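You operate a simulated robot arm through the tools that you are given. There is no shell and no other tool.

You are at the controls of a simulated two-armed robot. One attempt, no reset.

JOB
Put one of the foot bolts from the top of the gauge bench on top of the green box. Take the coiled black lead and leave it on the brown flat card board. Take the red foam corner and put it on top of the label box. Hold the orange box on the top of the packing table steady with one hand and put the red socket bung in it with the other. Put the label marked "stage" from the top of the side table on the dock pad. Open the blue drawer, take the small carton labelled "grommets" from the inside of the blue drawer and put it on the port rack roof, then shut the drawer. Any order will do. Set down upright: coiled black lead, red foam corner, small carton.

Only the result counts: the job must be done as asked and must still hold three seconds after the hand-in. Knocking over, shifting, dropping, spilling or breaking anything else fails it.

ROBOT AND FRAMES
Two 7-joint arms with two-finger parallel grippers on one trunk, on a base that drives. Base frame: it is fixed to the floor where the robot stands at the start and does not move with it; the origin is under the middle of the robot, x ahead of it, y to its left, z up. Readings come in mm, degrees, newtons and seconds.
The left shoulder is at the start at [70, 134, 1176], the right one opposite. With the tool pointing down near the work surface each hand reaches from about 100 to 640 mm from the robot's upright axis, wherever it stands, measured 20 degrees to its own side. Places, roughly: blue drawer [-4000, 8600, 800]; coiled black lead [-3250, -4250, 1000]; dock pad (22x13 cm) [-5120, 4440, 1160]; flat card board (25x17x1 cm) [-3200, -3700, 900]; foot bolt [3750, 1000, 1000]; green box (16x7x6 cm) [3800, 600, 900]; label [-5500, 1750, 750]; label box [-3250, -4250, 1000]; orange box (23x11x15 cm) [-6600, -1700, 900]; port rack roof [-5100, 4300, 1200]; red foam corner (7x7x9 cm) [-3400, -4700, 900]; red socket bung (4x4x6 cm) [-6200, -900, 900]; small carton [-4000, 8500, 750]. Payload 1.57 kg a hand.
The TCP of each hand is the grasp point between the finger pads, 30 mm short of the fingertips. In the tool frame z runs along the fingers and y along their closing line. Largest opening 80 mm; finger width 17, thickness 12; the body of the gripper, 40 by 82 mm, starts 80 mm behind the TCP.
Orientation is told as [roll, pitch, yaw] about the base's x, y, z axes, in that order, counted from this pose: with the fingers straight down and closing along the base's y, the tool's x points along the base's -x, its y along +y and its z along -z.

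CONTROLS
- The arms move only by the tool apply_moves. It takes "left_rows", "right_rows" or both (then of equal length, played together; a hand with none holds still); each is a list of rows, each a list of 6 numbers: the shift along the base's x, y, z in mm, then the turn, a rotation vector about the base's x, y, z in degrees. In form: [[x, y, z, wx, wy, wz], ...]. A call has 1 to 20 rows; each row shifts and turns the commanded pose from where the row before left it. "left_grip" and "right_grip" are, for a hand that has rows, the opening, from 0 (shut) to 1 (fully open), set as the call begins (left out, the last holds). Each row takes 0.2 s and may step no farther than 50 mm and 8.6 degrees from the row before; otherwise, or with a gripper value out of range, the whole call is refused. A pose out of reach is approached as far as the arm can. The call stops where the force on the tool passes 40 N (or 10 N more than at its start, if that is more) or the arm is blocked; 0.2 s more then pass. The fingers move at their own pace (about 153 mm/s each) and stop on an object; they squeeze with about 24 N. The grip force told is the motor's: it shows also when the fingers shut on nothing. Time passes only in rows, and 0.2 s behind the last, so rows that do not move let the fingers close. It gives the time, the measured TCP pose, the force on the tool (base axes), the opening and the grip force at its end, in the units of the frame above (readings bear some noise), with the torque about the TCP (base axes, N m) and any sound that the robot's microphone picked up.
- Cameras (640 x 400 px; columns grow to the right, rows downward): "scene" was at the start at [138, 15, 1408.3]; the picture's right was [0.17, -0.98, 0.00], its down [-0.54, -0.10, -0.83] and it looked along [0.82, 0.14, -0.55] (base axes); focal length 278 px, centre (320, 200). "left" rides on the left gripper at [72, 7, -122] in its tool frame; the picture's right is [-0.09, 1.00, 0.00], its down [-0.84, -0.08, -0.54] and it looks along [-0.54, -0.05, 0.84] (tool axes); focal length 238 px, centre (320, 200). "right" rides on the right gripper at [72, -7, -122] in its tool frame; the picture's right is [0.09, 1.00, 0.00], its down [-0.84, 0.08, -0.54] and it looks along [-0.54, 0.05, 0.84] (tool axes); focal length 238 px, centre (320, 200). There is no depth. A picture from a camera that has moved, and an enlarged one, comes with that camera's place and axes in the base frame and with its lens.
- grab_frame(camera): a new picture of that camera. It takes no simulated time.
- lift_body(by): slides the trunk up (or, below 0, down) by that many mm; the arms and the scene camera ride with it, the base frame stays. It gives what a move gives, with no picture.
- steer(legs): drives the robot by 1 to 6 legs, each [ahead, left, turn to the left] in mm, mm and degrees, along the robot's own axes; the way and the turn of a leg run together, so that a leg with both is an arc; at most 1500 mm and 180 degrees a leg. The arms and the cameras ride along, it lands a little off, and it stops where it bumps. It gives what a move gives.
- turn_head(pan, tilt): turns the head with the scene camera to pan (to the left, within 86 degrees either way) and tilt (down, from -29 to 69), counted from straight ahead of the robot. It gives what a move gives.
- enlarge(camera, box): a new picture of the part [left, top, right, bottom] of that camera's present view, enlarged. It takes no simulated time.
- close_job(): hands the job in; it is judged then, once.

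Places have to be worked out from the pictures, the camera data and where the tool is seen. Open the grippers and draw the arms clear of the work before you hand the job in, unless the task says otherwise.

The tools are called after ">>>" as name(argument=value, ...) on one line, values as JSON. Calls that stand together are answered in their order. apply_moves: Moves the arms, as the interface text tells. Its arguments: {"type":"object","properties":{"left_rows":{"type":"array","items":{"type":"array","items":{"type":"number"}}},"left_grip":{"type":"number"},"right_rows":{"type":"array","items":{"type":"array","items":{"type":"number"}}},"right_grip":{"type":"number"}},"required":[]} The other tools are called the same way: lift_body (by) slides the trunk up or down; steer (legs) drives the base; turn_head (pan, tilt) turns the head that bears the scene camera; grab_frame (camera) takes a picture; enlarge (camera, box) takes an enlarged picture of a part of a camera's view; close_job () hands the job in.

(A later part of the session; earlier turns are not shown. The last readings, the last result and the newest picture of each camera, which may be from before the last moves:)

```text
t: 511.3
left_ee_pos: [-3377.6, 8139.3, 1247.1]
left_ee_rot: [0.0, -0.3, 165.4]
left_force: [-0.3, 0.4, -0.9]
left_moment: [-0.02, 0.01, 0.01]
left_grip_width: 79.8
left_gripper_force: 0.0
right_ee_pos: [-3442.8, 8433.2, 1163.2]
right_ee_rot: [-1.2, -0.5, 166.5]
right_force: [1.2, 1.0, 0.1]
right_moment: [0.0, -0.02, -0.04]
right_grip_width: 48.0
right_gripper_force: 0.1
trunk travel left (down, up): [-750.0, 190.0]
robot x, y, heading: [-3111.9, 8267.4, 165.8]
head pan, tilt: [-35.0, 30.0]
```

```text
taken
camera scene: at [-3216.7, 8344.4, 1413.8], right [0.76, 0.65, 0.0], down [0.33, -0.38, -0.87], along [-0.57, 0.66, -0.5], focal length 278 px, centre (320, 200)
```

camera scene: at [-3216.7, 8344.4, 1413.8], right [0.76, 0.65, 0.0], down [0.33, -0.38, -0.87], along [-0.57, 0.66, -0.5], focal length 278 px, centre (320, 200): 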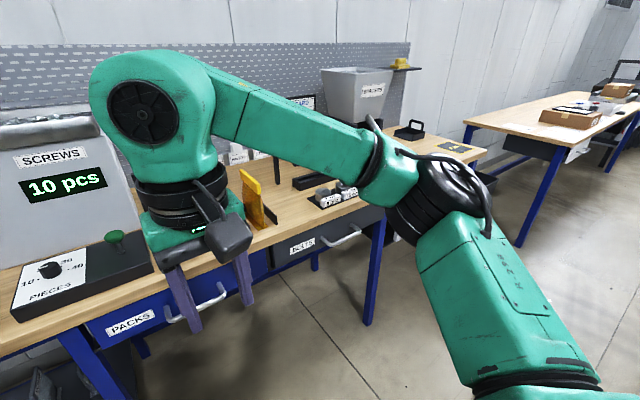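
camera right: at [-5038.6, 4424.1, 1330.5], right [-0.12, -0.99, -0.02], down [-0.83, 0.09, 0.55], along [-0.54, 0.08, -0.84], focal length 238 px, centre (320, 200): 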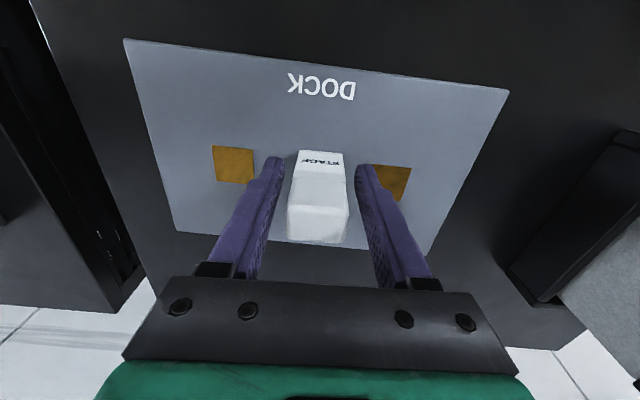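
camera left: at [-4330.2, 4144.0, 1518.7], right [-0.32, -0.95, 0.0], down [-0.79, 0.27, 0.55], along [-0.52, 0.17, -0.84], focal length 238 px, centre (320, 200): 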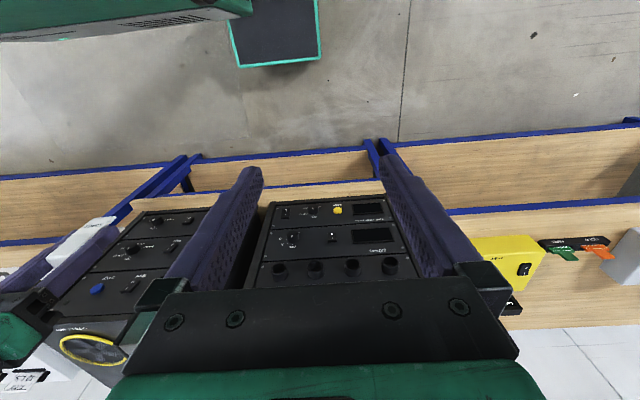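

The blue drawer ("PACKS", with a bar handle) is under the bench top, behind my right hand. I raise the right hand out of the view and enlarge.

>>> apply_moves(right_rows=[[20, 25, 25, 0, 0, 0], [20, 25, 25, 0, 0, 0], [20, 25, 25, 0, 0, 0], [0, 30, 20, 0, 0, 0]])

>>> turn_head(pan=-10, tilt=40)

>>> grab_frame(camera="scene")

>>> enlarge(camera="scene", box=[180, 180, 440, 320])

```text
t: 512.3
left_ee_pos: [-3376.3, 8140.5, 1249.0]
left_ee_rot: [0.1, -0.5, 165.5]
left_force: [0.6, -0.3, -0.2]
left_moment: [-0.01, -0.02, -0.01]
left_grip_width: 80.1
left_gripper_force: 0.2
right_ee_pos: [-3382.8, 8539.1, 1256.5]
right_ee_rot: [-1.0, -0.5, 166.6]
right_force: [-0.7, -0.1, 0.0]
right_moment: [-0.03, -0.02, -0.01]
right_grip_width: 47.9
right_gripper_force: 0.0
trunk travel left (down, up): [-750.0, 190.0]
robot x, y, heading: [-3111.1, 8265.1, 165.8]
head pan, tilt: [-35.0, 30.0]
```

```text
t: 513.2
left_ee_pos: [-3378.2, 8139.3, 1248.7]
left_ee_rot: [0.1, -0.4, 165.4]
left_force: [1.5, -0.8, 0.0]
left_moment: [-0.02, 0.0, -0.02]
left_grip_width: 80.0
left_gripper_force: 0.1
right_ee_pos: [-3383.6, 8537.9, 1254.6]
right_ee_rot: [-1.2, -0.5, 166.5]
right_force: [0.0, 0.6, -0.5]
right_moment: [-0.04, 0.01, 0.01]
right_grip_width: 48.0
right_gripper_force: 0.1
trunk travel left (down, up): [-750.0, 190.0]
robot x, y, heading: [-3110.4, 8265.2, 165.8]
head pan, tilt: [-10.0, 40.0]
```

```text
taken
camera scene: at [-3235.2, 8310.9, 1398.4], right [0.41, 0.91, 0.0], down [0.59, -0.26, -0.77], along [-0.7, 0.32, -0.64], focal length 278 px, centre (320, 200)
```

scene: 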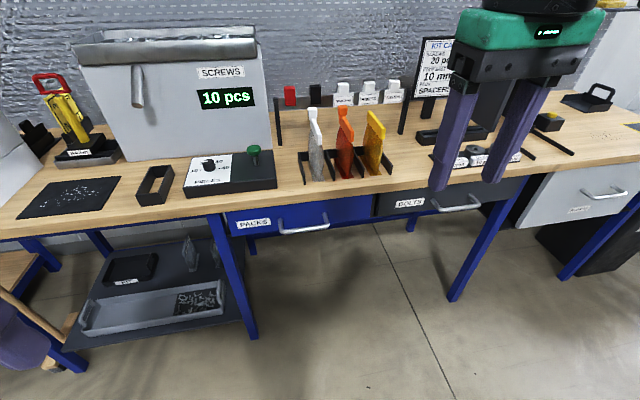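

```text
2.46 times, centred on (310, 250) of scene
camera zoom: at [-3235.2, 8310.9, 1398.4], right [0.41, 0.91, 0.0], down [0.59, -0.26, -0.77], along [-0.7, 0.32, -0.64], focal length 683 px, centre (345, 77)
```

zoom: 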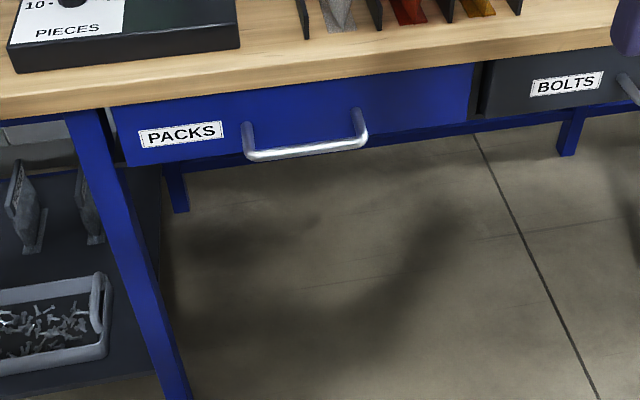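

The drawer's bar handle is at ≈(−3783,8509,800). I plan to hook it from above with the closed right fingers. I square up and drive 190 mm closer.

>>> steer(legs=[[0, 60, 0.7], [190, 0, 0]])

>>> turn_head(pan=-8, tilt=50)

>>> grab_frame(camera="scene")

>>> grab_frame(camera="right")

>>> grab_frame(camera="left")

```text
t: 515.4
left_ee_pos: [-3576.4, 8122.6, 1248.4]
left_ee_rot: [0.1, -0.6, 166.3]
left_force: [-0.3, -1.0, -0.1]
left_moment: [-0.04, 0.01, 0.0]
left_grip_width: 80.0
left_gripper_force: 0.0
right_ee_pos: [-3588.2, 8521.2, 1256.7]
right_ee_rot: [-1.1, -0.8, 167.5]
right_force: [0.4, 0.1, 0.5]
right_moment: [0.01, -0.02, -0.01]
right_grip_width: 48.2
right_gripper_force: 0.0
trunk travel left (down, up): [-750.0, 190.0]
robot x, y, heading: [-3309.4, 8247.9, 166.8]
head pan, tilt: [-10.0, 40.0]
```

```text
t: 516.1
left_ee_pos: [-3578.9, 8122.4, 1248.2]
left_ee_rot: [0.0, -0.4, 166.3]
left_force: [-0.3, -1.0, 0.0]
left_moment: [-0.02, -0.01, -0.05]
left_grip_width: 80.2
left_gripper_force: 0.1
right_ee_pos: [-3592.0, 8521.3, 1256.5]
right_ee_rot: [-1.2, -0.5, 167.5]
right_force: [0.8, -0.2, -0.6]
right_moment: [0.01, -0.02, 0.02]
right_grip_width: 47.9
right_gripper_force: 0.1
trunk travel left (down, up): [-750.0, 190.0]
robot x, y, heading: [-3311.7, 8250.8, 166.6]
head pan, tilt: [-8.0, 50.0]
```

```text
taken
camera scene: at [-3433.6, 8290.3, 1384.2], right [0.36, 0.93, 0.0], down [0.71, -0.28, -0.64], along [-0.6, 0.23, -0.77], focal length 278 px, centre (320, 200)
```

scene: 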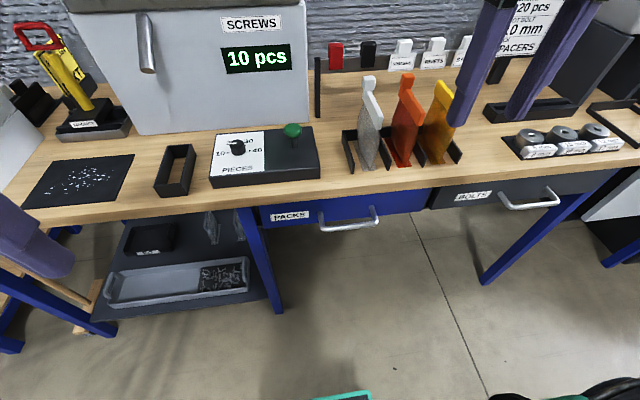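

```text
taken
camera right: at [-3519.8, 8508.9, 1377.9], right [-0.13, -0.99, -0.02], down [-0.83, 0.09, 0.55], along [-0.54, 0.09, -0.84], focal length 238 px, centre (320, 200)
```

right: 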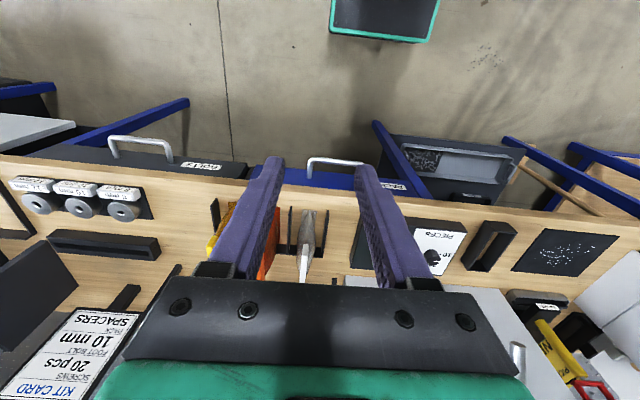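

```text
taken
camera left: at [-3510.7, 8097.5, 1368.7], right [-0.33, -0.95, 0.0], down [-0.79, 0.27, 0.55], along [-0.52, 0.18, -0.84], focal length 238 px, centre (320, 200)
```

left: 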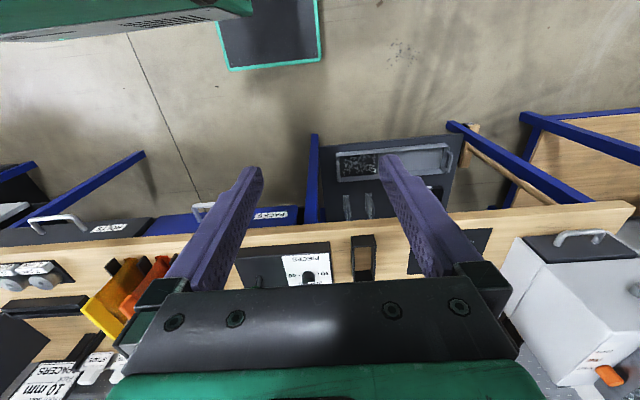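

Triangulating both views: bar from (−3820,8442) to (−3790,8595) at z≈762, ≈46 mm in front of the bench edge. I bring the closed right hand in front of/above the bar to look closer.

>>> apply_moves(right_rows=[[-20, -2, -35, 0, 0, 0], [-20, -2, -35, 0, 0, 0], [-20, -2, -35, 0, 0, 0], [-20, -2, -35, 0, 0, 0], [-20, -2, -35, 0, 0, 0], [-20, -2, -35, 0, 0, 0], [-20, -2, -35, 0, 0, 0]], right_grip=0.0)

>>> grab_frame(camera="right")

>>> grab_frame(camera="scene")

```text
t: 517.7
left_ee_pos: [-3579.8, 8122.3, 1246.2]
left_ee_rot: [0.0, -0.4, 166.3]
left_force: [-0.4, -0.2, 0.6]
left_moment: [-0.02, 0.0, 0.03]
left_grip_width: 80.1
left_gripper_force: 0.0
right_ee_pos: [-3732.8, 8507.6, 1010.7]
right_ee_rot: [-1.2, -0.4, 167.5]
right_force: [-0.3, -0.4, 0.1]
right_moment: [0.0, -0.01, -0.01]
right_grip_width: 0.0
right_gripper_force: 21.3
trunk travel left (down, up): [-750.0, 190.0]
robot x, y, heading: [-3313.8, 8250.4, 166.3]
head pan, tilt: [-8.0, 50.0]
```

```text
taken
camera right: at [-3661.4, 8496.0, 1132.6], right [-0.13, -0.99, -0.02], down [-0.83, 0.09, 0.55], along [-0.54, 0.09, -0.84], focal length 238 px, centre (320, 200)
```

right: 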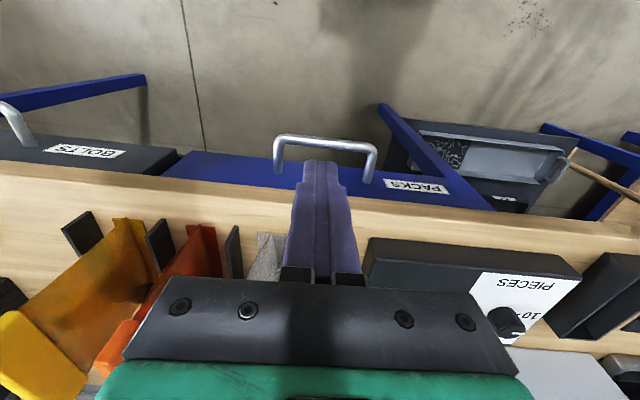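

```text
taken
camera scene: at [-3434.6, 8290.2, 1384.1], right [0.36, 0.93, 0.0], down [0.71, -0.28, -0.64], along [-0.6, 0.23, -0.77], focal length 278 px, centre (320, 200)
```

scene: 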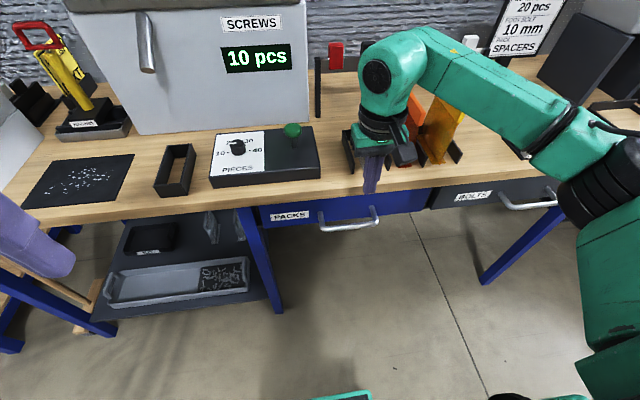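

I enlarge both views of the handle for a precise fix.

>>> enlarge(camera="scene", box=[250, 170, 410, 250])

>>> enlarge(camera="right", box=[240, 110, 420, 220])

```text
4.00 times, centred on (330, 210) of scene
camera zoom: at [-3434.6, 8290.2, 1384.1], right [0.36, 0.93, 0.0], down [0.71, -0.28, -0.64], along [-0.6, 0.23, -0.77], focal length 1110 px, centre (280, 160)
```

zoom: 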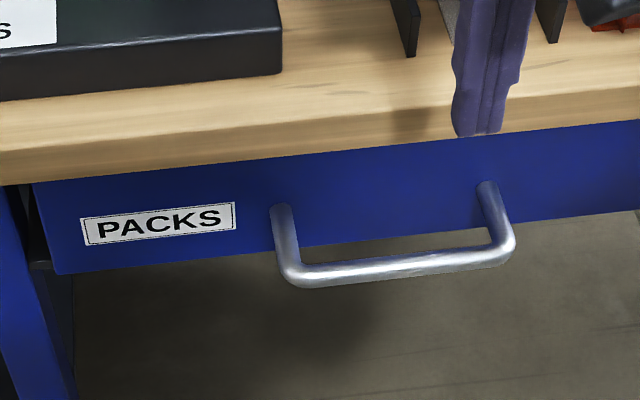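

```text
3.56 times, centred on (330, 165) of right
camera zoom: at [-3661.4, 8496.0, 1132.6], right [-0.13, -0.99, -0.02], down [-0.83, 0.09, 0.55], along [-0.54, 0.09, -0.84], focal length 848 px, centre (284, 324)
```

zoom: 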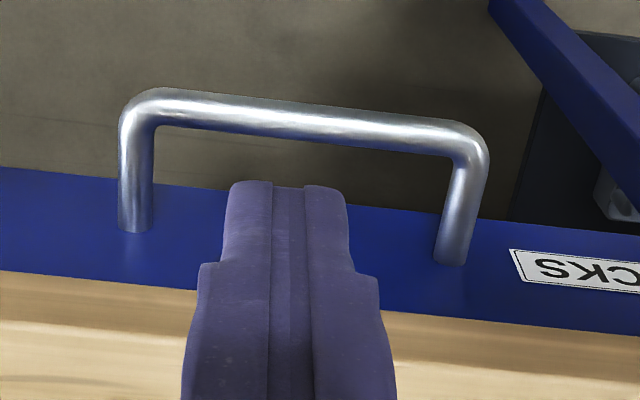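

Best fit: bar centre (−3788,8509), z≈790, ≈53 mm off the drawer face. I move the closed fingers above the gap behind the bar.

>>> apply_moves(right_rows=[[-26, 2.5, -35, 0, 0, 0], [-26, 2.5, -35, 0, 0, 0], [-26, 2.5, -30, 0, 0, 0], [0, 0, 0, 0, 0, 0]])

>>> enlarge(camera="right", box=[220, 110, 420, 260])

>>> enlarge(camera="scene", box=[250, 130, 430, 250])

```text
t: 518.7
left_ee_pos: [-3577.5, 8122.7, 1248.1]
left_ee_rot: [0.2, -0.6, 166.3]
left_force: [0.4, -0.7, 0.3]
left_moment: [0.03, 0.03, 0.01]
left_grip_width: 79.9
left_gripper_force: 0.1
right_ee_pos: [-3808.6, 8517.0, 911.6]
right_ee_rot: [-1.3, -0.6, 167.5]
right_force: [0.1, -0.4, -0.2]
right_moment: [0.0, -0.02, 0.0]
right_grip_width: 0.0
right_gripper_force: 20.9
trunk travel left (down, up): [-750.0, 190.0]
robot x, y, heading: [-3313.5, 8247.7, 166.7]
head pan, tilt: [-8.0, 50.0]
```

```text
2.67 times, centred on (320, 185) of right
camera zoom: at [-3736.8, 8505.0, 1033.3], right [-0.13, -0.99, -0.02], down [-0.83, 0.09, 0.55], along [-0.54, 0.09, -0.84], focal length 636 px, centre (320, 240)
```

zoom: 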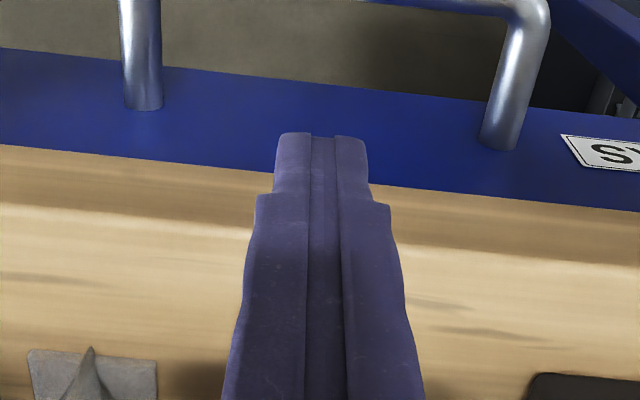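

```text
3.33 times, centred on (340, 190) of scene
camera zoom: at [-3432.6, 8290.2, 1384.3], right [0.36, 0.93, 0.0], down [0.71, -0.28, -0.64], along [-0.6, 0.23, -0.77], focal length 925 px, centre (253, 233)
```

zoom: 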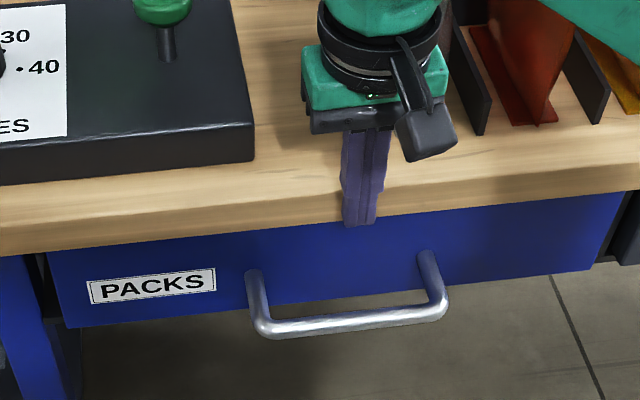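

The fingertips are ≈29 mm in front of the bench edge, behind the bar line. I descend into the gap.

>>> apply_moves(right_rows=[[0, 0, -25, 0, 0, 0], [0, 0, -25, 0, 0, 0], [0, 0, -25, 0, 0, 0], [0, 0, -20, 0, 0, 0], [0, 0, -15, 0, 0, 0], [0, 0, 0, 0, 0, 0]])

>>> enlarge(camera="right", box=[220, 60, 420, 260])

>>> enlarge(camera="scene", box=[250, 150, 430, 270])

```text
t: 519.9
left_ee_pos: [-3574.6, 8122.2, 1248.9]
left_ee_rot: [0.1, -0.7, 166.2]
left_force: [0.0, -0.3, 1.0]
left_moment: [0.01, -0.01, 0.0]
left_grip_width: 80.0
left_gripper_force: 0.1
right_ee_pos: [-3814.0, 8513.1, 819.0]
right_ee_rot: [-0.2, -1.9, 167.0]
right_force: [12.3, 1.4, 19.5]
right_moment: [-0.87, 1.39, 0.47]
right_grip_width: 0.0
right_gripper_force: 21.0
trunk travel left (down, up): [-750.0, 190.0]
robot x, y, heading: [-3313.3, 8250.7, 166.6]
head pan, tilt: [-8.0, 50.0]
stopped in row 5 (right hand): the force on the tool passed its limit at 53 N (the readings are from after the stop); the commanded pose is now the measured one
```

```text
2.00 times, centred on (320, 160) of right
camera zoom: at [-3738.7, 8503.1, 939.8], right [-0.13, -0.99, -0.01], down [-0.82, 0.11, 0.57], along [-0.56, 0.08, -0.82], focal length 477 px, centre (320, 280)
```

zoom: 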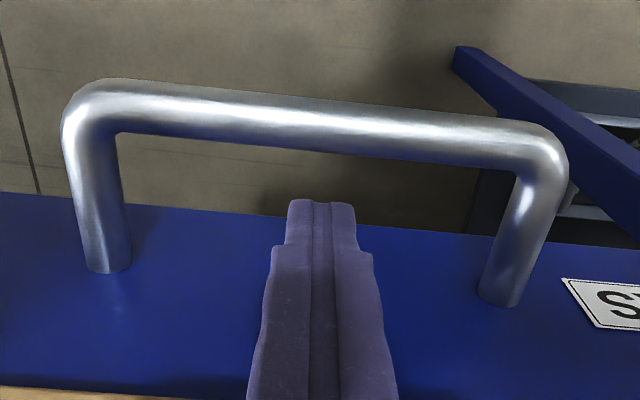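

```text
3.33 times, centred on (340, 210) of scene
camera zoom: at [-3427.4, 8289.4, 1385.0], right [0.36, 0.93, 0.0], down [0.71, -0.28, -0.65], along [-0.6, 0.23, -0.76], focal length 925 px, centre (253, 167)
```

zoom: 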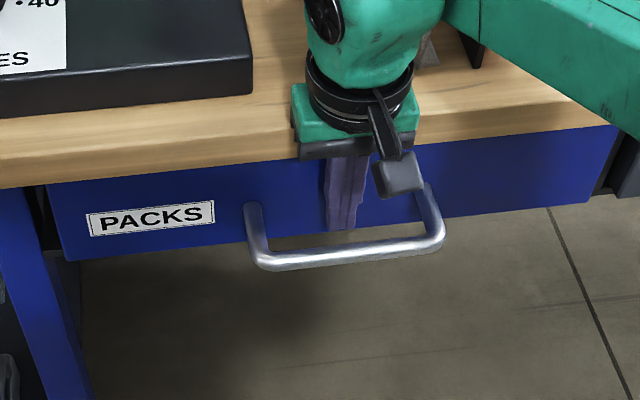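

The gripper body met the bench's top edge (top ≈897), so I need to lean the hand back. I raise it, tilt it 25° (fingertips toward the drawer), and re-approach behind the bar.

>>> apply_moves(right_rows=[[8, -2, 30, 0, 0, 0], [4, -1, 35, 0, 0, 0], [0, 0, 0, 1.95, 8.1, 0], [0, 0, 0, 1.95, 8.1, 0], [0, 0, 0, 1.95, 8.1, 0], [0, 0, 0, 0, 0, 0]])

>>> enlarge(camera="right", box=[220, 60, 420, 260])

>>> enlarge(camera="scene", box=[250, 150, 430, 270])

```text
t: 521.2
left_ee_pos: [-3579.5, 8123.0, 1247.8]
left_ee_rot: [-0.1, -0.4, 166.3]
left_force: [0.5, 0.5, 0.0]
left_moment: [0.04, 0.02, -0.03]
left_grip_width: 80.1
left_gripper_force: 0.1
right_ee_pos: [-3804.9, 8512.1, 880.7]
right_ee_rot: [-0.7, -26.6, 167.1]
right_force: [-1.0, 0.3, 0.3]
right_moment: [-0.02, 0.0, 0.04]
right_grip_width: 0.4
right_gripper_force: 21.4
trunk travel left (down, up): [-750.0, 190.0]
robot x, y, heading: [-3311.3, 8250.2, 166.7]
head pan, tilt: [-8.0, 50.0]
```

```text
2.00 times, centred on (320, 160) of right
camera zoom: at [-3686.9, 8490.5, 958.0], right [-0.15, -0.99, -0.05], down [-0.51, 0.03, 0.86], along [-0.85, 0.15, -0.51], focal length 477 px, centre (320, 280)
```

zoom: 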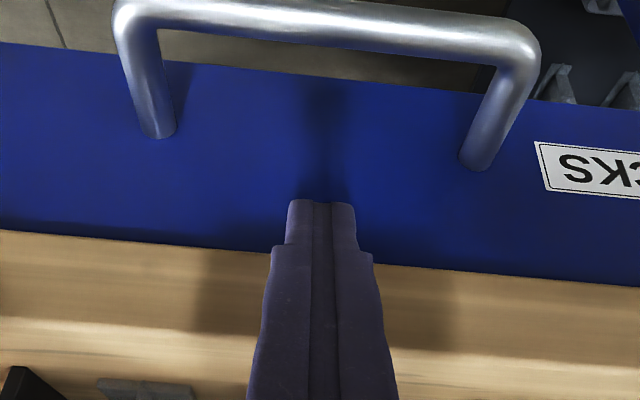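

```text
3.33 times, centred on (340, 210) of scene
camera zoom: at [-3433.7, 8290.3, 1384.2], right [0.36, 0.93, 0.0], down [0.71, -0.28, -0.64], along [-0.6, 0.23, -0.77], focal length 925 px, centre (253, 167)
```

zoom: 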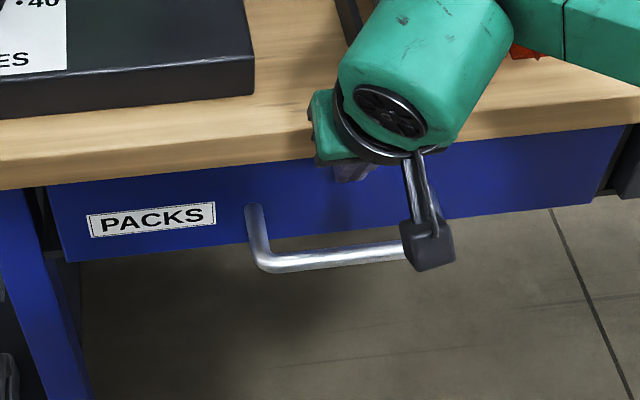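

Bar confirmed at (−3786,8512). I descend 86 mm behind it with the tilted fingers.

>>> apply_moves(right_rows=[[0, 0, -25, 0, 0, 0], [0, 0, -25, 0, 0, 0], [0, 0, -20, 0, 0, 0], [0, 0, -16, 0, 0, 0], [0, 0, 0, 0, 0, 0]])

>>> enlarge(camera="right", box=[200, 60, 440, 260])

>>> enlarge(camera="scene", box=[250, 150, 430, 270])

```text
t: 522.5
left_ee_pos: [-3578.2, 8122.4, 1247.9]
left_ee_rot: [0.1, -0.5, 166.3]
left_force: [0.0, 0.0, -0.8]
left_moment: [-0.04, -0.01, -0.02]
left_grip_width: 80.0
left_gripper_force: 0.1
right_ee_pos: [-3803.8, 8510.9, 792.8]
right_ee_rot: [-0.6, -26.6, 167.2]
right_force: [0.8, -0.4, 0.1]
right_moment: [0.0, 0.01, -0.02]
right_grip_width: 0.1
right_gripper_force: 21.6
trunk travel left (down, up): [-750.0, 190.0]
robot x, y, heading: [-3314.9, 8251.4, 166.9]
head pan, tilt: [-8.0, 50.0]
```

```text
2.00 times, centred on (320, 160) of right
camera zoom: at [-3687.8, 8489.4, 870.8], right [-0.15, -0.99, -0.05], down [-0.51, 0.03, 0.86], along [-0.85, 0.15, -0.51], focal length 477 px, centre (320, 280)
```

zoom: 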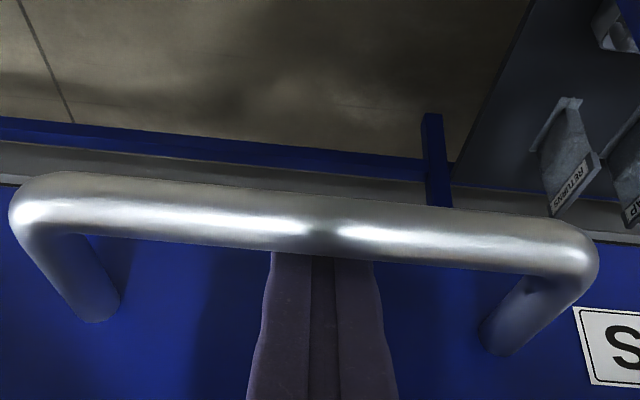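

```text
3.33 times, centred on (340, 210) of scene
camera zoom: at [-3433.0, 8290.2, 1384.2], right [0.36, 0.93, 0.0], down [0.71, -0.28, -0.64], along [-0.6, 0.23, -0.77], focal length 925 px, centre (253, 167)
```

zoom: 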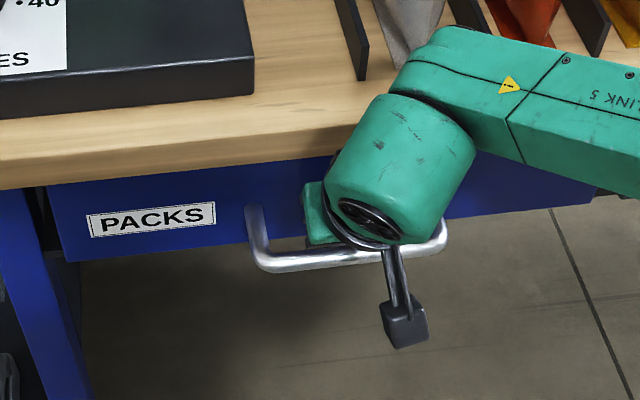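

The fingers are behind the bar. I pull 45 mm with the arm first and watch the force.

>>> apply_moves(right_rows=[[0, 0, -4, 0, 0, 0], [12, -3, 0, 0, 0, 0], [12, -3, 0, 0, 0, 0], [12, -3, 0, 0, 0, 0], [12, -3, 0, 0, 0, 0], [0, 0, 0, 0, 0, 0]])

>>> grab_frame(camera="scene")

>>> enlarge(camera="right", box=[200, 60, 440, 260])

```text
t: 523.9
left_ee_pos: [-3579.3, 8122.1, 1246.0]
left_ee_rot: [0.0, -0.4, 166.2]
left_force: [-0.2, 0.0, -0.1]
left_moment: [0.01, 0.03, -0.01]
left_grip_width: 80.1
left_gripper_force: 0.0
right_ee_pos: [-3755.5, 8500.2, 789.9]
right_ee_rot: [-0.7, -26.5, 167.2]
right_force: [-0.4, -0.7, -0.5]
right_moment: [-0.02, -0.01, -0.04]
right_grip_width: 0.0
right_gripper_force: 21.3
trunk travel left (down, up): [-750.0, 190.0]
robot x, y, heading: [-3310.5, 8247.4, 166.9]
head pan, tilt: [-8.0, 50.0]
```

```text
taken
camera scene: at [-3433.1, 8290.2, 1384.2], right [0.36, 0.93, 0.0], down [0.71, -0.28, -0.64], along [-0.6, 0.23, -0.77], focal length 278 px, centre (320, 200)
```

scene: 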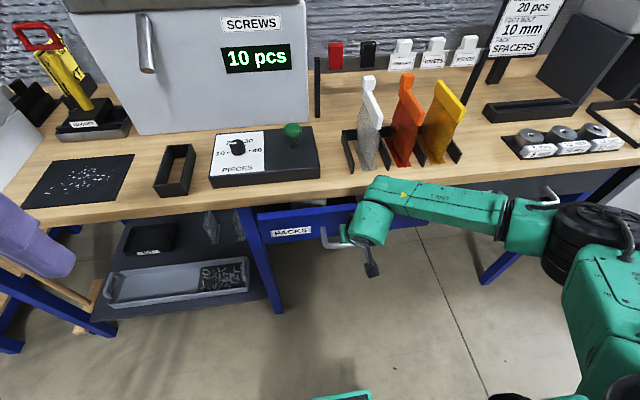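

```text
2.00 times, centred on (320, 160) of right
camera zoom: at [-3638.2, 8478.5, 867.6], right [-0.15, -0.99, -0.05], down [-0.51, 0.03, 0.86], along [-0.85, 0.15, -0.51], focal length 477 px, centre (320, 280)
```

zoom: 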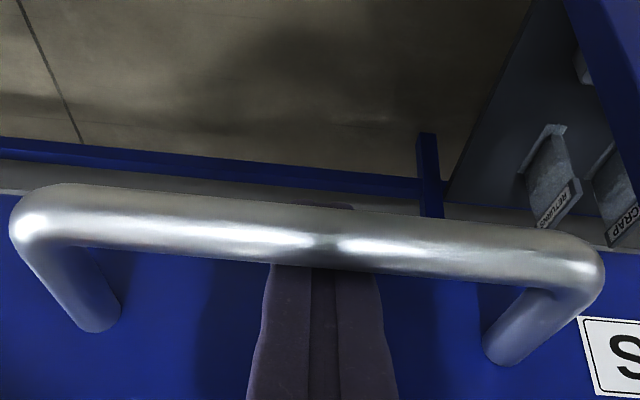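

The drawer is coming out with little force. I drive straight back 230 mm, keeping the hook.

>>> steer(legs=[[-230, 0, 0]])

>>> turn_head(pan=-8, tilt=50)

>>> grab_frame(camera="scene")

>>> grab_frame(camera="right")

```text
t: 525.6
left_ee_pos: [-3356.9, 8071.0, 1247.8]
left_ee_rot: [0.0, -0.4, 166.1]
left_force: [0.6, 0.3, 0.1]
left_moment: [0.01, 0.01, 0.0]
left_grip_width: 79.7
left_gripper_force: 0.1
right_ee_pos: [-3531.3, 8448.7, 790.2]
right_ee_rot: [-0.7, -26.6, 166.9]
right_force: [-5.7, 1.2, -1.1]
right_moment: [0.04, -0.07, -0.09]
right_grip_width: 0.1
right_gripper_force: 21.1
trunk travel left (down, up): [-750.0, 190.0]
robot x, y, heading: [-3087.7, 8197.5, 166.7]
head pan, tilt: [-8.0, 50.0]
```

```text
t: 526.2
left_ee_pos: [-3354.1, 8070.8, 1247.4]
left_ee_rot: [0.0, -0.5, 166.2]
left_force: [0.3, 0.6, -0.4]
left_moment: [-0.01, 0.01, -0.01]
left_grip_width: 79.9
left_gripper_force: 0.1
right_ee_pos: [-3530.4, 8447.9, 789.2]
right_ee_rot: [-0.7, -26.6, 166.9]
right_force: [-1.7, 0.0, 0.9]
right_moment: [-0.02, -0.02, 0.01]
right_grip_width: 0.0
right_gripper_force: 20.9
trunk travel left (down, up): [-750.0, 190.0]
robot x, y, heading: [-3089.3, 8193.6, 166.7]
head pan, tilt: [-8.0, 50.0]
```

```text
taken
camera scene: at [-3209.2, 8237.1, 1384.2], right [0.37, 0.93, 0.0], down [0.71, -0.28, -0.64], along [-0.6, 0.24, -0.77], focal length 278 px, centre (320, 200)
```

scene: 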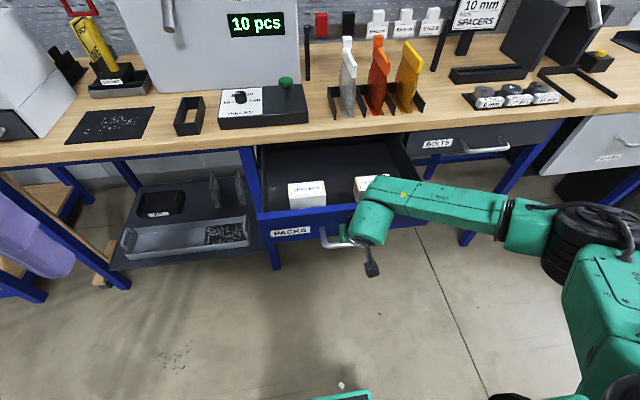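

```text
taken
camera right: at [-3414.2, 8426.3, 867.7], right [-0.15, -0.99, -0.05], down [-0.51, 0.03, 0.86], along [-0.85, 0.16, -0.51], focal length 238 px, centre (320, 200)
```

right: 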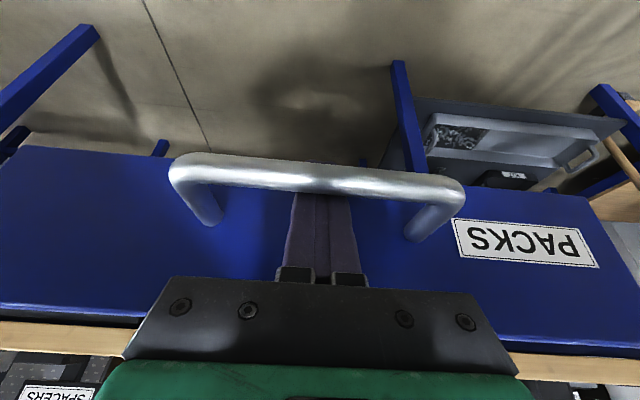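

Drawer is open; two cartons are inside. I enlarge to read them.

>>> enlarge(camera="scene", box=[240, 130, 440, 250])

>>> enlarge(camera="scene", box=[280, 165, 400, 215])

```text
3.20 times, centred on (340, 190) of scene
camera zoom: at [-3209.2, 8237.1, 1384.2], right [0.37, 0.93, 0.0], down [0.71, -0.28, -0.64], along [-0.6, 0.24, -0.77], focal length 888 px, centre (256, 232)
```

zoom: 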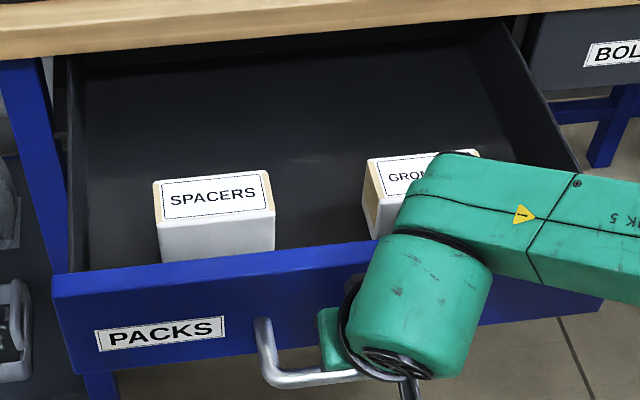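

```text
5.33 times, centred on (340, 190) of scene
camera zoom: at [-3209.2, 8237.1, 1384.2], right [0.37, 0.93, 0.0], down [0.71, -0.28, -0.64], along [-0.6, 0.24, -0.77], focal length 1481 px, centre (213, 253)
```

zoom: 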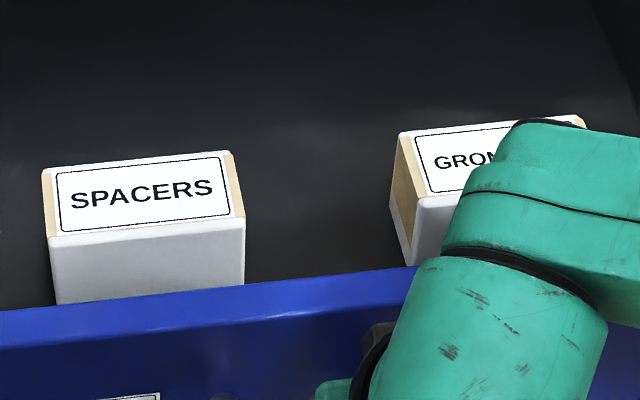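

The right carton is "GROMMETS". I unhook: slightly forward, then up and back.

>>> apply_moves(right_rows=[[-7, 2, 0, 0, 0, 0], [0, 0, 25, 0, 0, 0], [0, 0, 30, 0, 0, 0], [0, 0, 40, 0, 0, 0], [0, 0, 40, 0, 0, 0], [20, 10, 40, -1.95, -8.1, 0], [20, 20, 40, -1.95, -8.1, 0], [20, 20, 30, -1.95, -8.1, 0]])

>>> grab_frame(camera="scene")

>>> enlarge(camera="scene", box=[240, 130, 440, 250])

>>> grab_frame(camera="right")

```text
t: 528.0
left_ee_pos: [-3355.4, 8070.1, 1247.3]
left_ee_rot: [0.2, -0.5, 166.1]
left_force: [-0.5, 0.8, 0.2]
left_moment: [0.0, -0.02, 0.01]
left_grip_width: 79.9
left_gripper_force: 0.1
right_ee_pos: [-3477.1, 8500.9, 1033.5]
right_ee_rot: [-0.5, -1.4, 166.9]
right_force: [-0.1, 0.5, -0.3]
right_moment: [0.01, 0.01, 0.02]
right_grip_width: 0.2
right_gripper_force: 21.3
trunk travel left (down, up): [-750.0, 190.0]
robot x, y, heading: [-3086.5, 8198.6, 166.3]
head pan, tilt: [-8.0, 50.0]
```

```text
taken
camera scene: at [-3208.9, 8237.6, 1384.2], right [0.37, 0.93, 0.0], down [0.71, -0.28, -0.64], along [-0.6, 0.24, -0.77], focal length 278 px, centre (320, 200)
```

scene: 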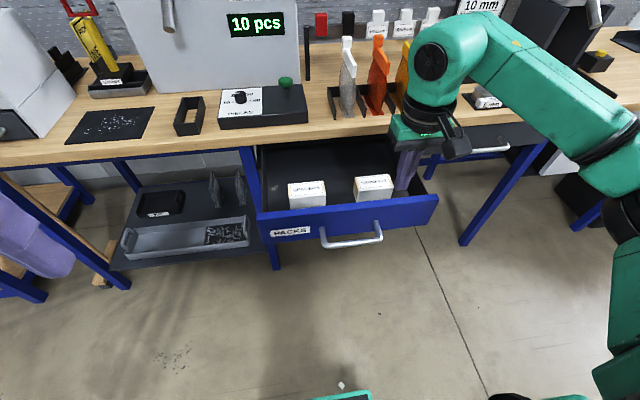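

```text
3.20 times, centred on (340, 190) of scene
camera zoom: at [-3208.9, 8237.6, 1384.2], right [0.37, 0.93, 0.0], down [0.71, -0.28, -0.64], along [-0.6, 0.24, -0.77], focal length 888 px, centre (256, 232)
```

zoom: 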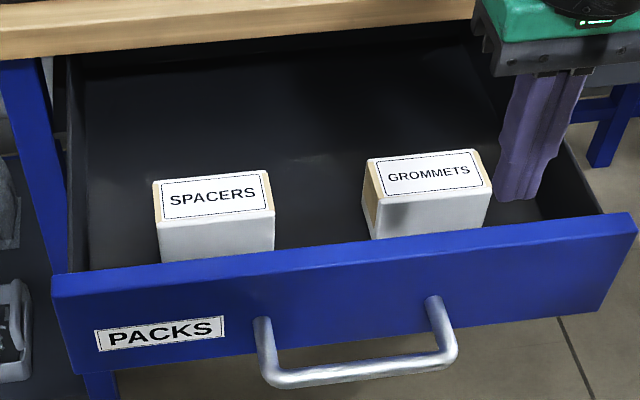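

```text
taken
camera right: at [-3402.7, 8490.6, 1154.6], right [-0.14, -0.99, -0.01], down [-0.82, 0.11, 0.56], along [-0.56, 0.09, -0.83], focal length 238 px, centre (320, 200)
```

right: 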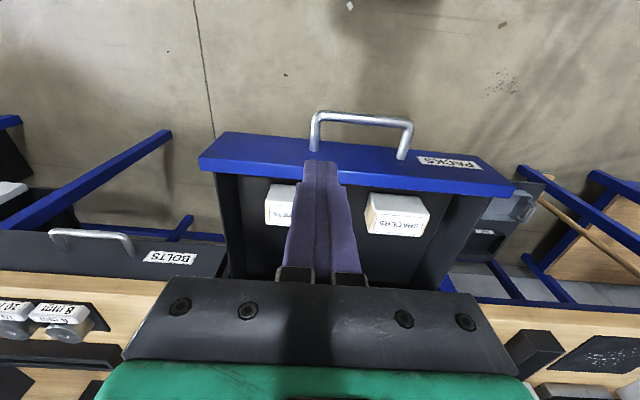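

I shift the right hand to the right to uncover the GROMMETS carton for both cameras.

>>> apply_moves(right_rows=[[10, 40, 20, 0, 0, 0], [10, 40, 20, 0, 0, 0], [10, 40, 20, 0, 0, 0]])

>>> grab_frame(camera="right")

>>> enlarge(camera="right", box=[280, 120, 520, 270])

>>> enlarge(camera="scene", box=[330, 150, 430, 220])

```text
t: 528.8
left_ee_pos: [-3354.9, 8070.1, 1248.6]
left_ee_rot: [0.1, -0.5, 166.0]
left_force: [-0.1, 0.9, 0.1]
left_moment: [0.02, -0.01, 0.02]
left_grip_width: 80.0
left_gripper_force: 0.1
right_ee_pos: [-3449.4, 8619.5, 1093.9]
right_ee_rot: [-0.5, -1.5, 166.9]
right_force: [-0.1, -0.2, 0.8]
right_moment: [-0.04, 0.01, 0.0]
right_grip_width: 0.2
right_gripper_force: 21.1
trunk travel left (down, up): [-750.0, 190.0]
robot x, y, heading: [-3085.4, 8198.6, 166.6]
head pan, tilt: [-8.0, 50.0]
```

```text
taken
camera right: at [-3375.2, 8608.5, 1214.6], right [-0.14, -0.99, -0.01], down [-0.82, 0.11, 0.56], along [-0.56, 0.09, -0.83], focal length 238 px, centre (320, 200)
```

right: 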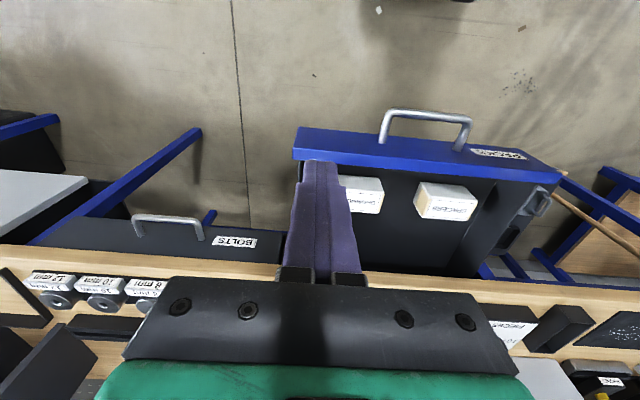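

```text
2.67 times, centred on (400, 195) of right
camera zoom: at [-3375.2, 8608.5, 1214.6], right [-0.14, -0.99, -0.01], down [-0.82, 0.11, 0.56], along [-0.56, 0.09, -0.83], focal length 636 px, centre (107, 213)
```

zoom: 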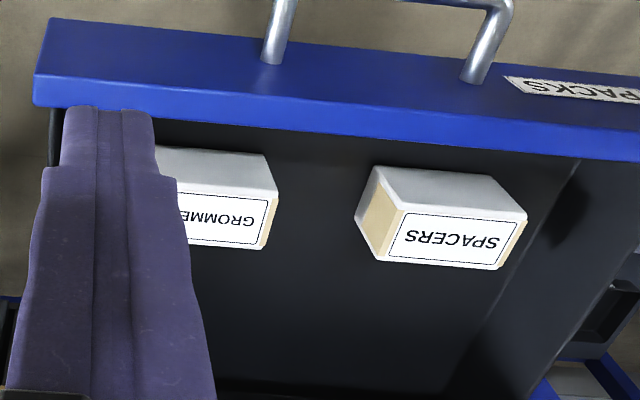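

```text
5.71 times, centred on (380, 185) of scene
camera zoom: at [-3208.6, 8237.7, 1384.2], right [0.37, 0.93, 0.0], down [0.71, -0.28, -0.64], along [-0.6, 0.24, -0.77], focal length 1586 px, centre (-23, 286)
```

zoom: 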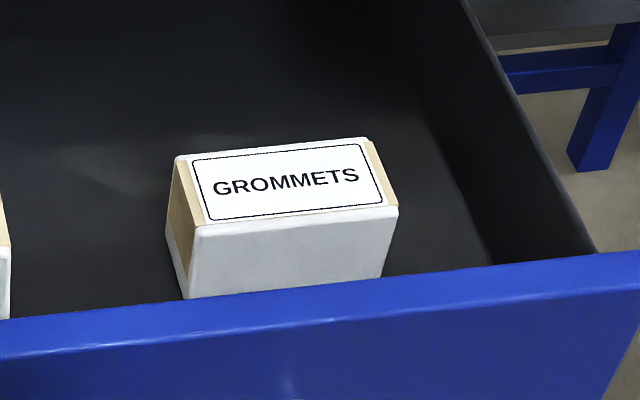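

GROMMETS carton: top centre (−3654,8578), z≈820, 99×50 mm, long side along the bench. I open the right hand, drive 120 ahead and 100 right, and turn the hand to close across its 50 mm side.

>>> steer(legs=[[0, -100, 0], [115, 0, 0]])

>>> apply_moves(right_rows=[[0, -5, 10, 0, 0, -8.2], [0, -5, 10, 0, 0, -8.2], [0, -5, 0, 0, 0, -8.2], [0, -5, 0, 0, 0, -8.2], [0, -5, 0, 0, 0, -8.2], [0, -5, 0, 0, 0, -8.2], [0, -5, 0, 0, 0, -8.2], [0, -5, 0, 0, 0, -8.2], [0, -5, 0, 0, 0, -8.2], [0, -5, 0, 0, 0, -8.2], [0, -5, 0, 0, 0, -8.2]], right_grip=1.0)

>>> grab_frame(camera="scene")

>>> grab_frame(camera="right")

```text
t: 530.8
left_ee_pos: [-3443.0, 8195.4, 1250.4]
left_ee_rot: [0.1, -0.6, 166.1]
left_force: [-0.5, 0.4, -0.5]
left_moment: [-0.01, 0.02, -0.06]
left_grip_width: 79.6
left_gripper_force: 0.1
right_ee_pos: [-3537.6, 8745.7, 1095.0]
right_ee_rot: [-0.4, -1.7, 166.9]
right_force: [-0.8, 0.2, 0.2]
right_moment: [-0.01, 0.01, 0.01]
right_grip_width: 0.4
right_gripper_force: 21.3
trunk travel left (down, up): [-750.0, 190.0]
robot x, y, heading: [-3178.7, 8321.9, 166.7]
head pan, tilt: [-8.0, 50.0]
```

```text
t: 533.2
left_ee_pos: [-3445.3, 8195.5, 1247.9]
left_ee_rot: [0.0, -0.5, 166.1]
left_force: [0.2, -0.7, 0.0]
left_moment: [-0.01, 0.0, -0.01]
left_grip_width: 80.0
left_gripper_force: 0.2
right_ee_pos: [-3541.1, 8690.7, 1113.8]
right_ee_rot: [-0.6, -1.7, 76.5]
right_force: [-0.5, 0.2, 0.2]
right_moment: [-0.03, -0.02, 0.02]
right_grip_width: 80.1
right_gripper_force: 0.0
trunk travel left (down, up): [-750.0, 190.0]
robot x, y, heading: [-3180.5, 8323.9, 166.4]
head pan, tilt: [-8.0, 50.0]
```

```text
taken
camera scene: at [-3298.6, 8362.7, 1384.2], right [0.37, 0.93, 0.0], down [0.71, -0.28, -0.64], along [-0.6, 0.23, -0.77], focal length 278 px, centre (320, 200)
```

scene: 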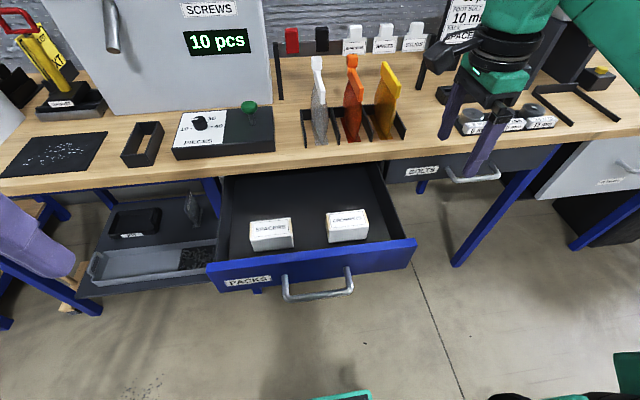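

```text
taken
camera right: at [-3552.2, 8615.6, 1234.8], right [-0.99, 0.14, -0.01], down [0.11, 0.82, 0.56], along [0.09, 0.56, -0.83], focal length 238 px, centre (320, 200)
```

right: 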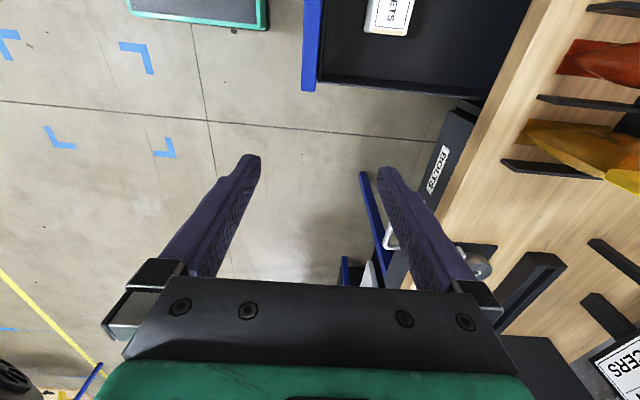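

I move over the carton and down to z≈930.

>>> apply_moves(right_rows=[[-22.6, -22.6, -30, 0, 0, 0], [-22.6, -22.6, -30, 0, 0, 0], [-22.6, -22.6, -30, 0, 0, 0], [-22.6, -22.6, -30, 0, 0, 0], [-22.6, -22.6, -30, 0, 0, 0], [0, 0, -34, 0, 0, 0]])

>>> grab_frame(camera="right")

>>> enlarge(camera="scene", box=[230, 140, 430, 290])

```text
t: 534.6
left_ee_pos: [-3444.7, 8195.7, 1248.1]
left_ee_rot: [0.1, -0.5, 166.1]
left_force: [0.7, 0.4, -0.2]
left_moment: [0.01, 0.02, 0.01]
left_grip_width: 80.2
left_gripper_force: 0.1
right_ee_pos: [-3652.5, 8575.4, 930.0]
right_ee_rot: [-0.6, -1.6, 76.8]
right_force: [-0.2, -0.9, 0.2]
right_moment: [-0.01, 0.02, 0.02]
right_grip_width: 79.9
right_gripper_force: 0.1
trunk travel left (down, up): [-750.0, 190.0]
robot x, y, heading: [-3180.2, 8322.5, 166.6]
head pan, tilt: [-8.0, 50.0]
```

```text
taken
camera right: at [-3664.9, 8501.9, 1050.0], right [-0.99, 0.14, -0.01], down [0.11, 0.82, 0.56], along [0.09, 0.56, -0.83], focal length 238 px, centre (320, 200)
```

right: 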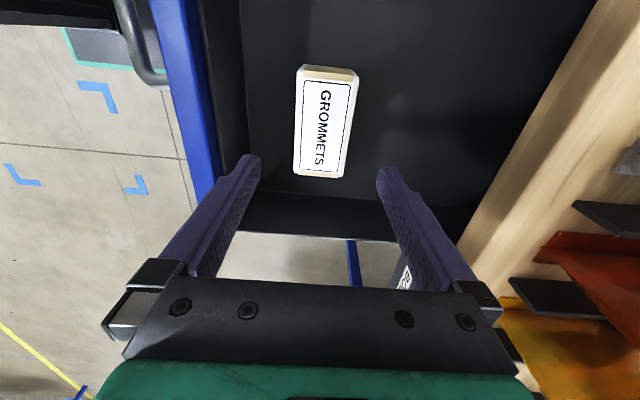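

```text
2.67 times, centred on (330, 215) of scene
camera zoom: at [-3298.3, 8363.9, 1384.3], right [0.37, 0.93, 0.0], down [0.71, -0.28, -0.64], along [-0.6, 0.23, -0.77], focal length 740 px, centre (293, 160)
```

zoom: 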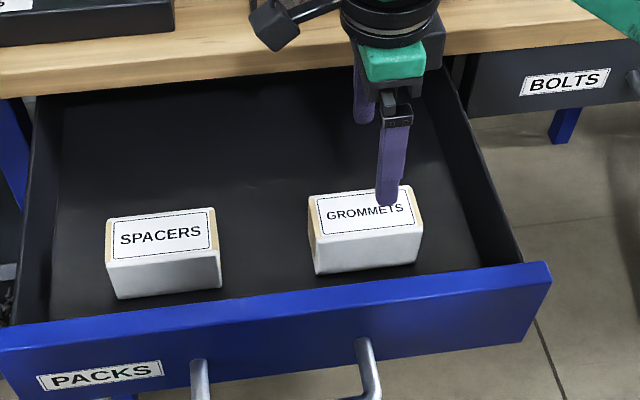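

Aligned (carton centre ≈(−3656,8574), bottom ≈759). I descend to z≈806 and close.

>>> apply_moves(right_rows=[[-3, -1, -40, 0, 0, 0], [0, 0, -40, 0, 0, 0], [0, 0, -30, 0, 0, 0], [0, 0, -14, 0, 0, 0], [0, 0, 0, 0, 0, 0]])

>>> grab_frame(camera="right")

>>> enlarge(camera="scene", box=[230, 140, 430, 290])

```text
t: 535.8
left_ee_pos: [-3444.0, 8196.0, 1248.1]
left_ee_rot: [0.1, -0.5, 166.1]
left_force: [0.4, 0.0, 0.4]
left_moment: [0.0, -0.01, -0.03]
left_grip_width: 80.2
left_gripper_force: 0.1
right_ee_pos: [-3655.7, 8574.0, 805.5]
right_ee_rot: [-0.6, -1.6, 76.7]
right_force: [0.1, 0.0, -1.0]
right_moment: [-0.02, 0.02, -0.01]
right_grip_width: 79.8
right_gripper_force: 0.1
trunk travel left (down, up): [-750.0, 190.0]
robot x, y, heading: [-3174.6, 8322.3, 166.6]
head pan, tilt: [-8.0, 50.0]
```

```text
taken
camera right: at [-3667.8, 8499.9, 926.2], right [-0.99, 0.14, -0.01], down [0.11, 0.82, 0.56], along [0.09, 0.56, -0.83], focal length 238 px, centre (320, 200)
```

right: 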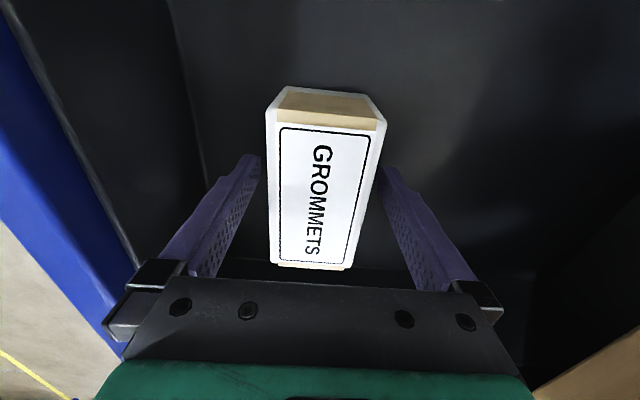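

```text
2.67 times, centred on (330, 215) of scene
camera zoom: at [-3298.4, 8363.0, 1384.3], right [0.37, 0.93, 0.0], down [0.71, -0.28, -0.64], along [-0.6, 0.23, -0.77], focal length 740 px, centre (293, 160)
```

zoom: 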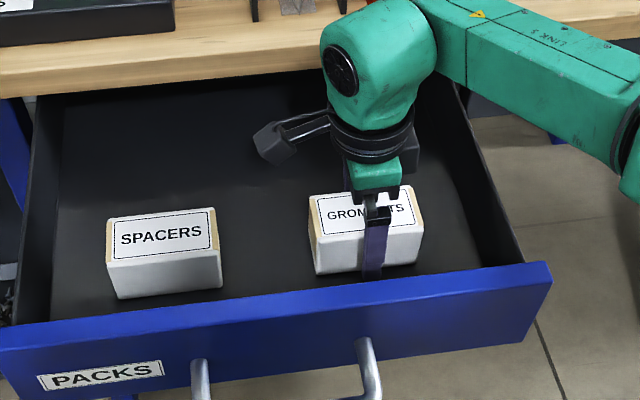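

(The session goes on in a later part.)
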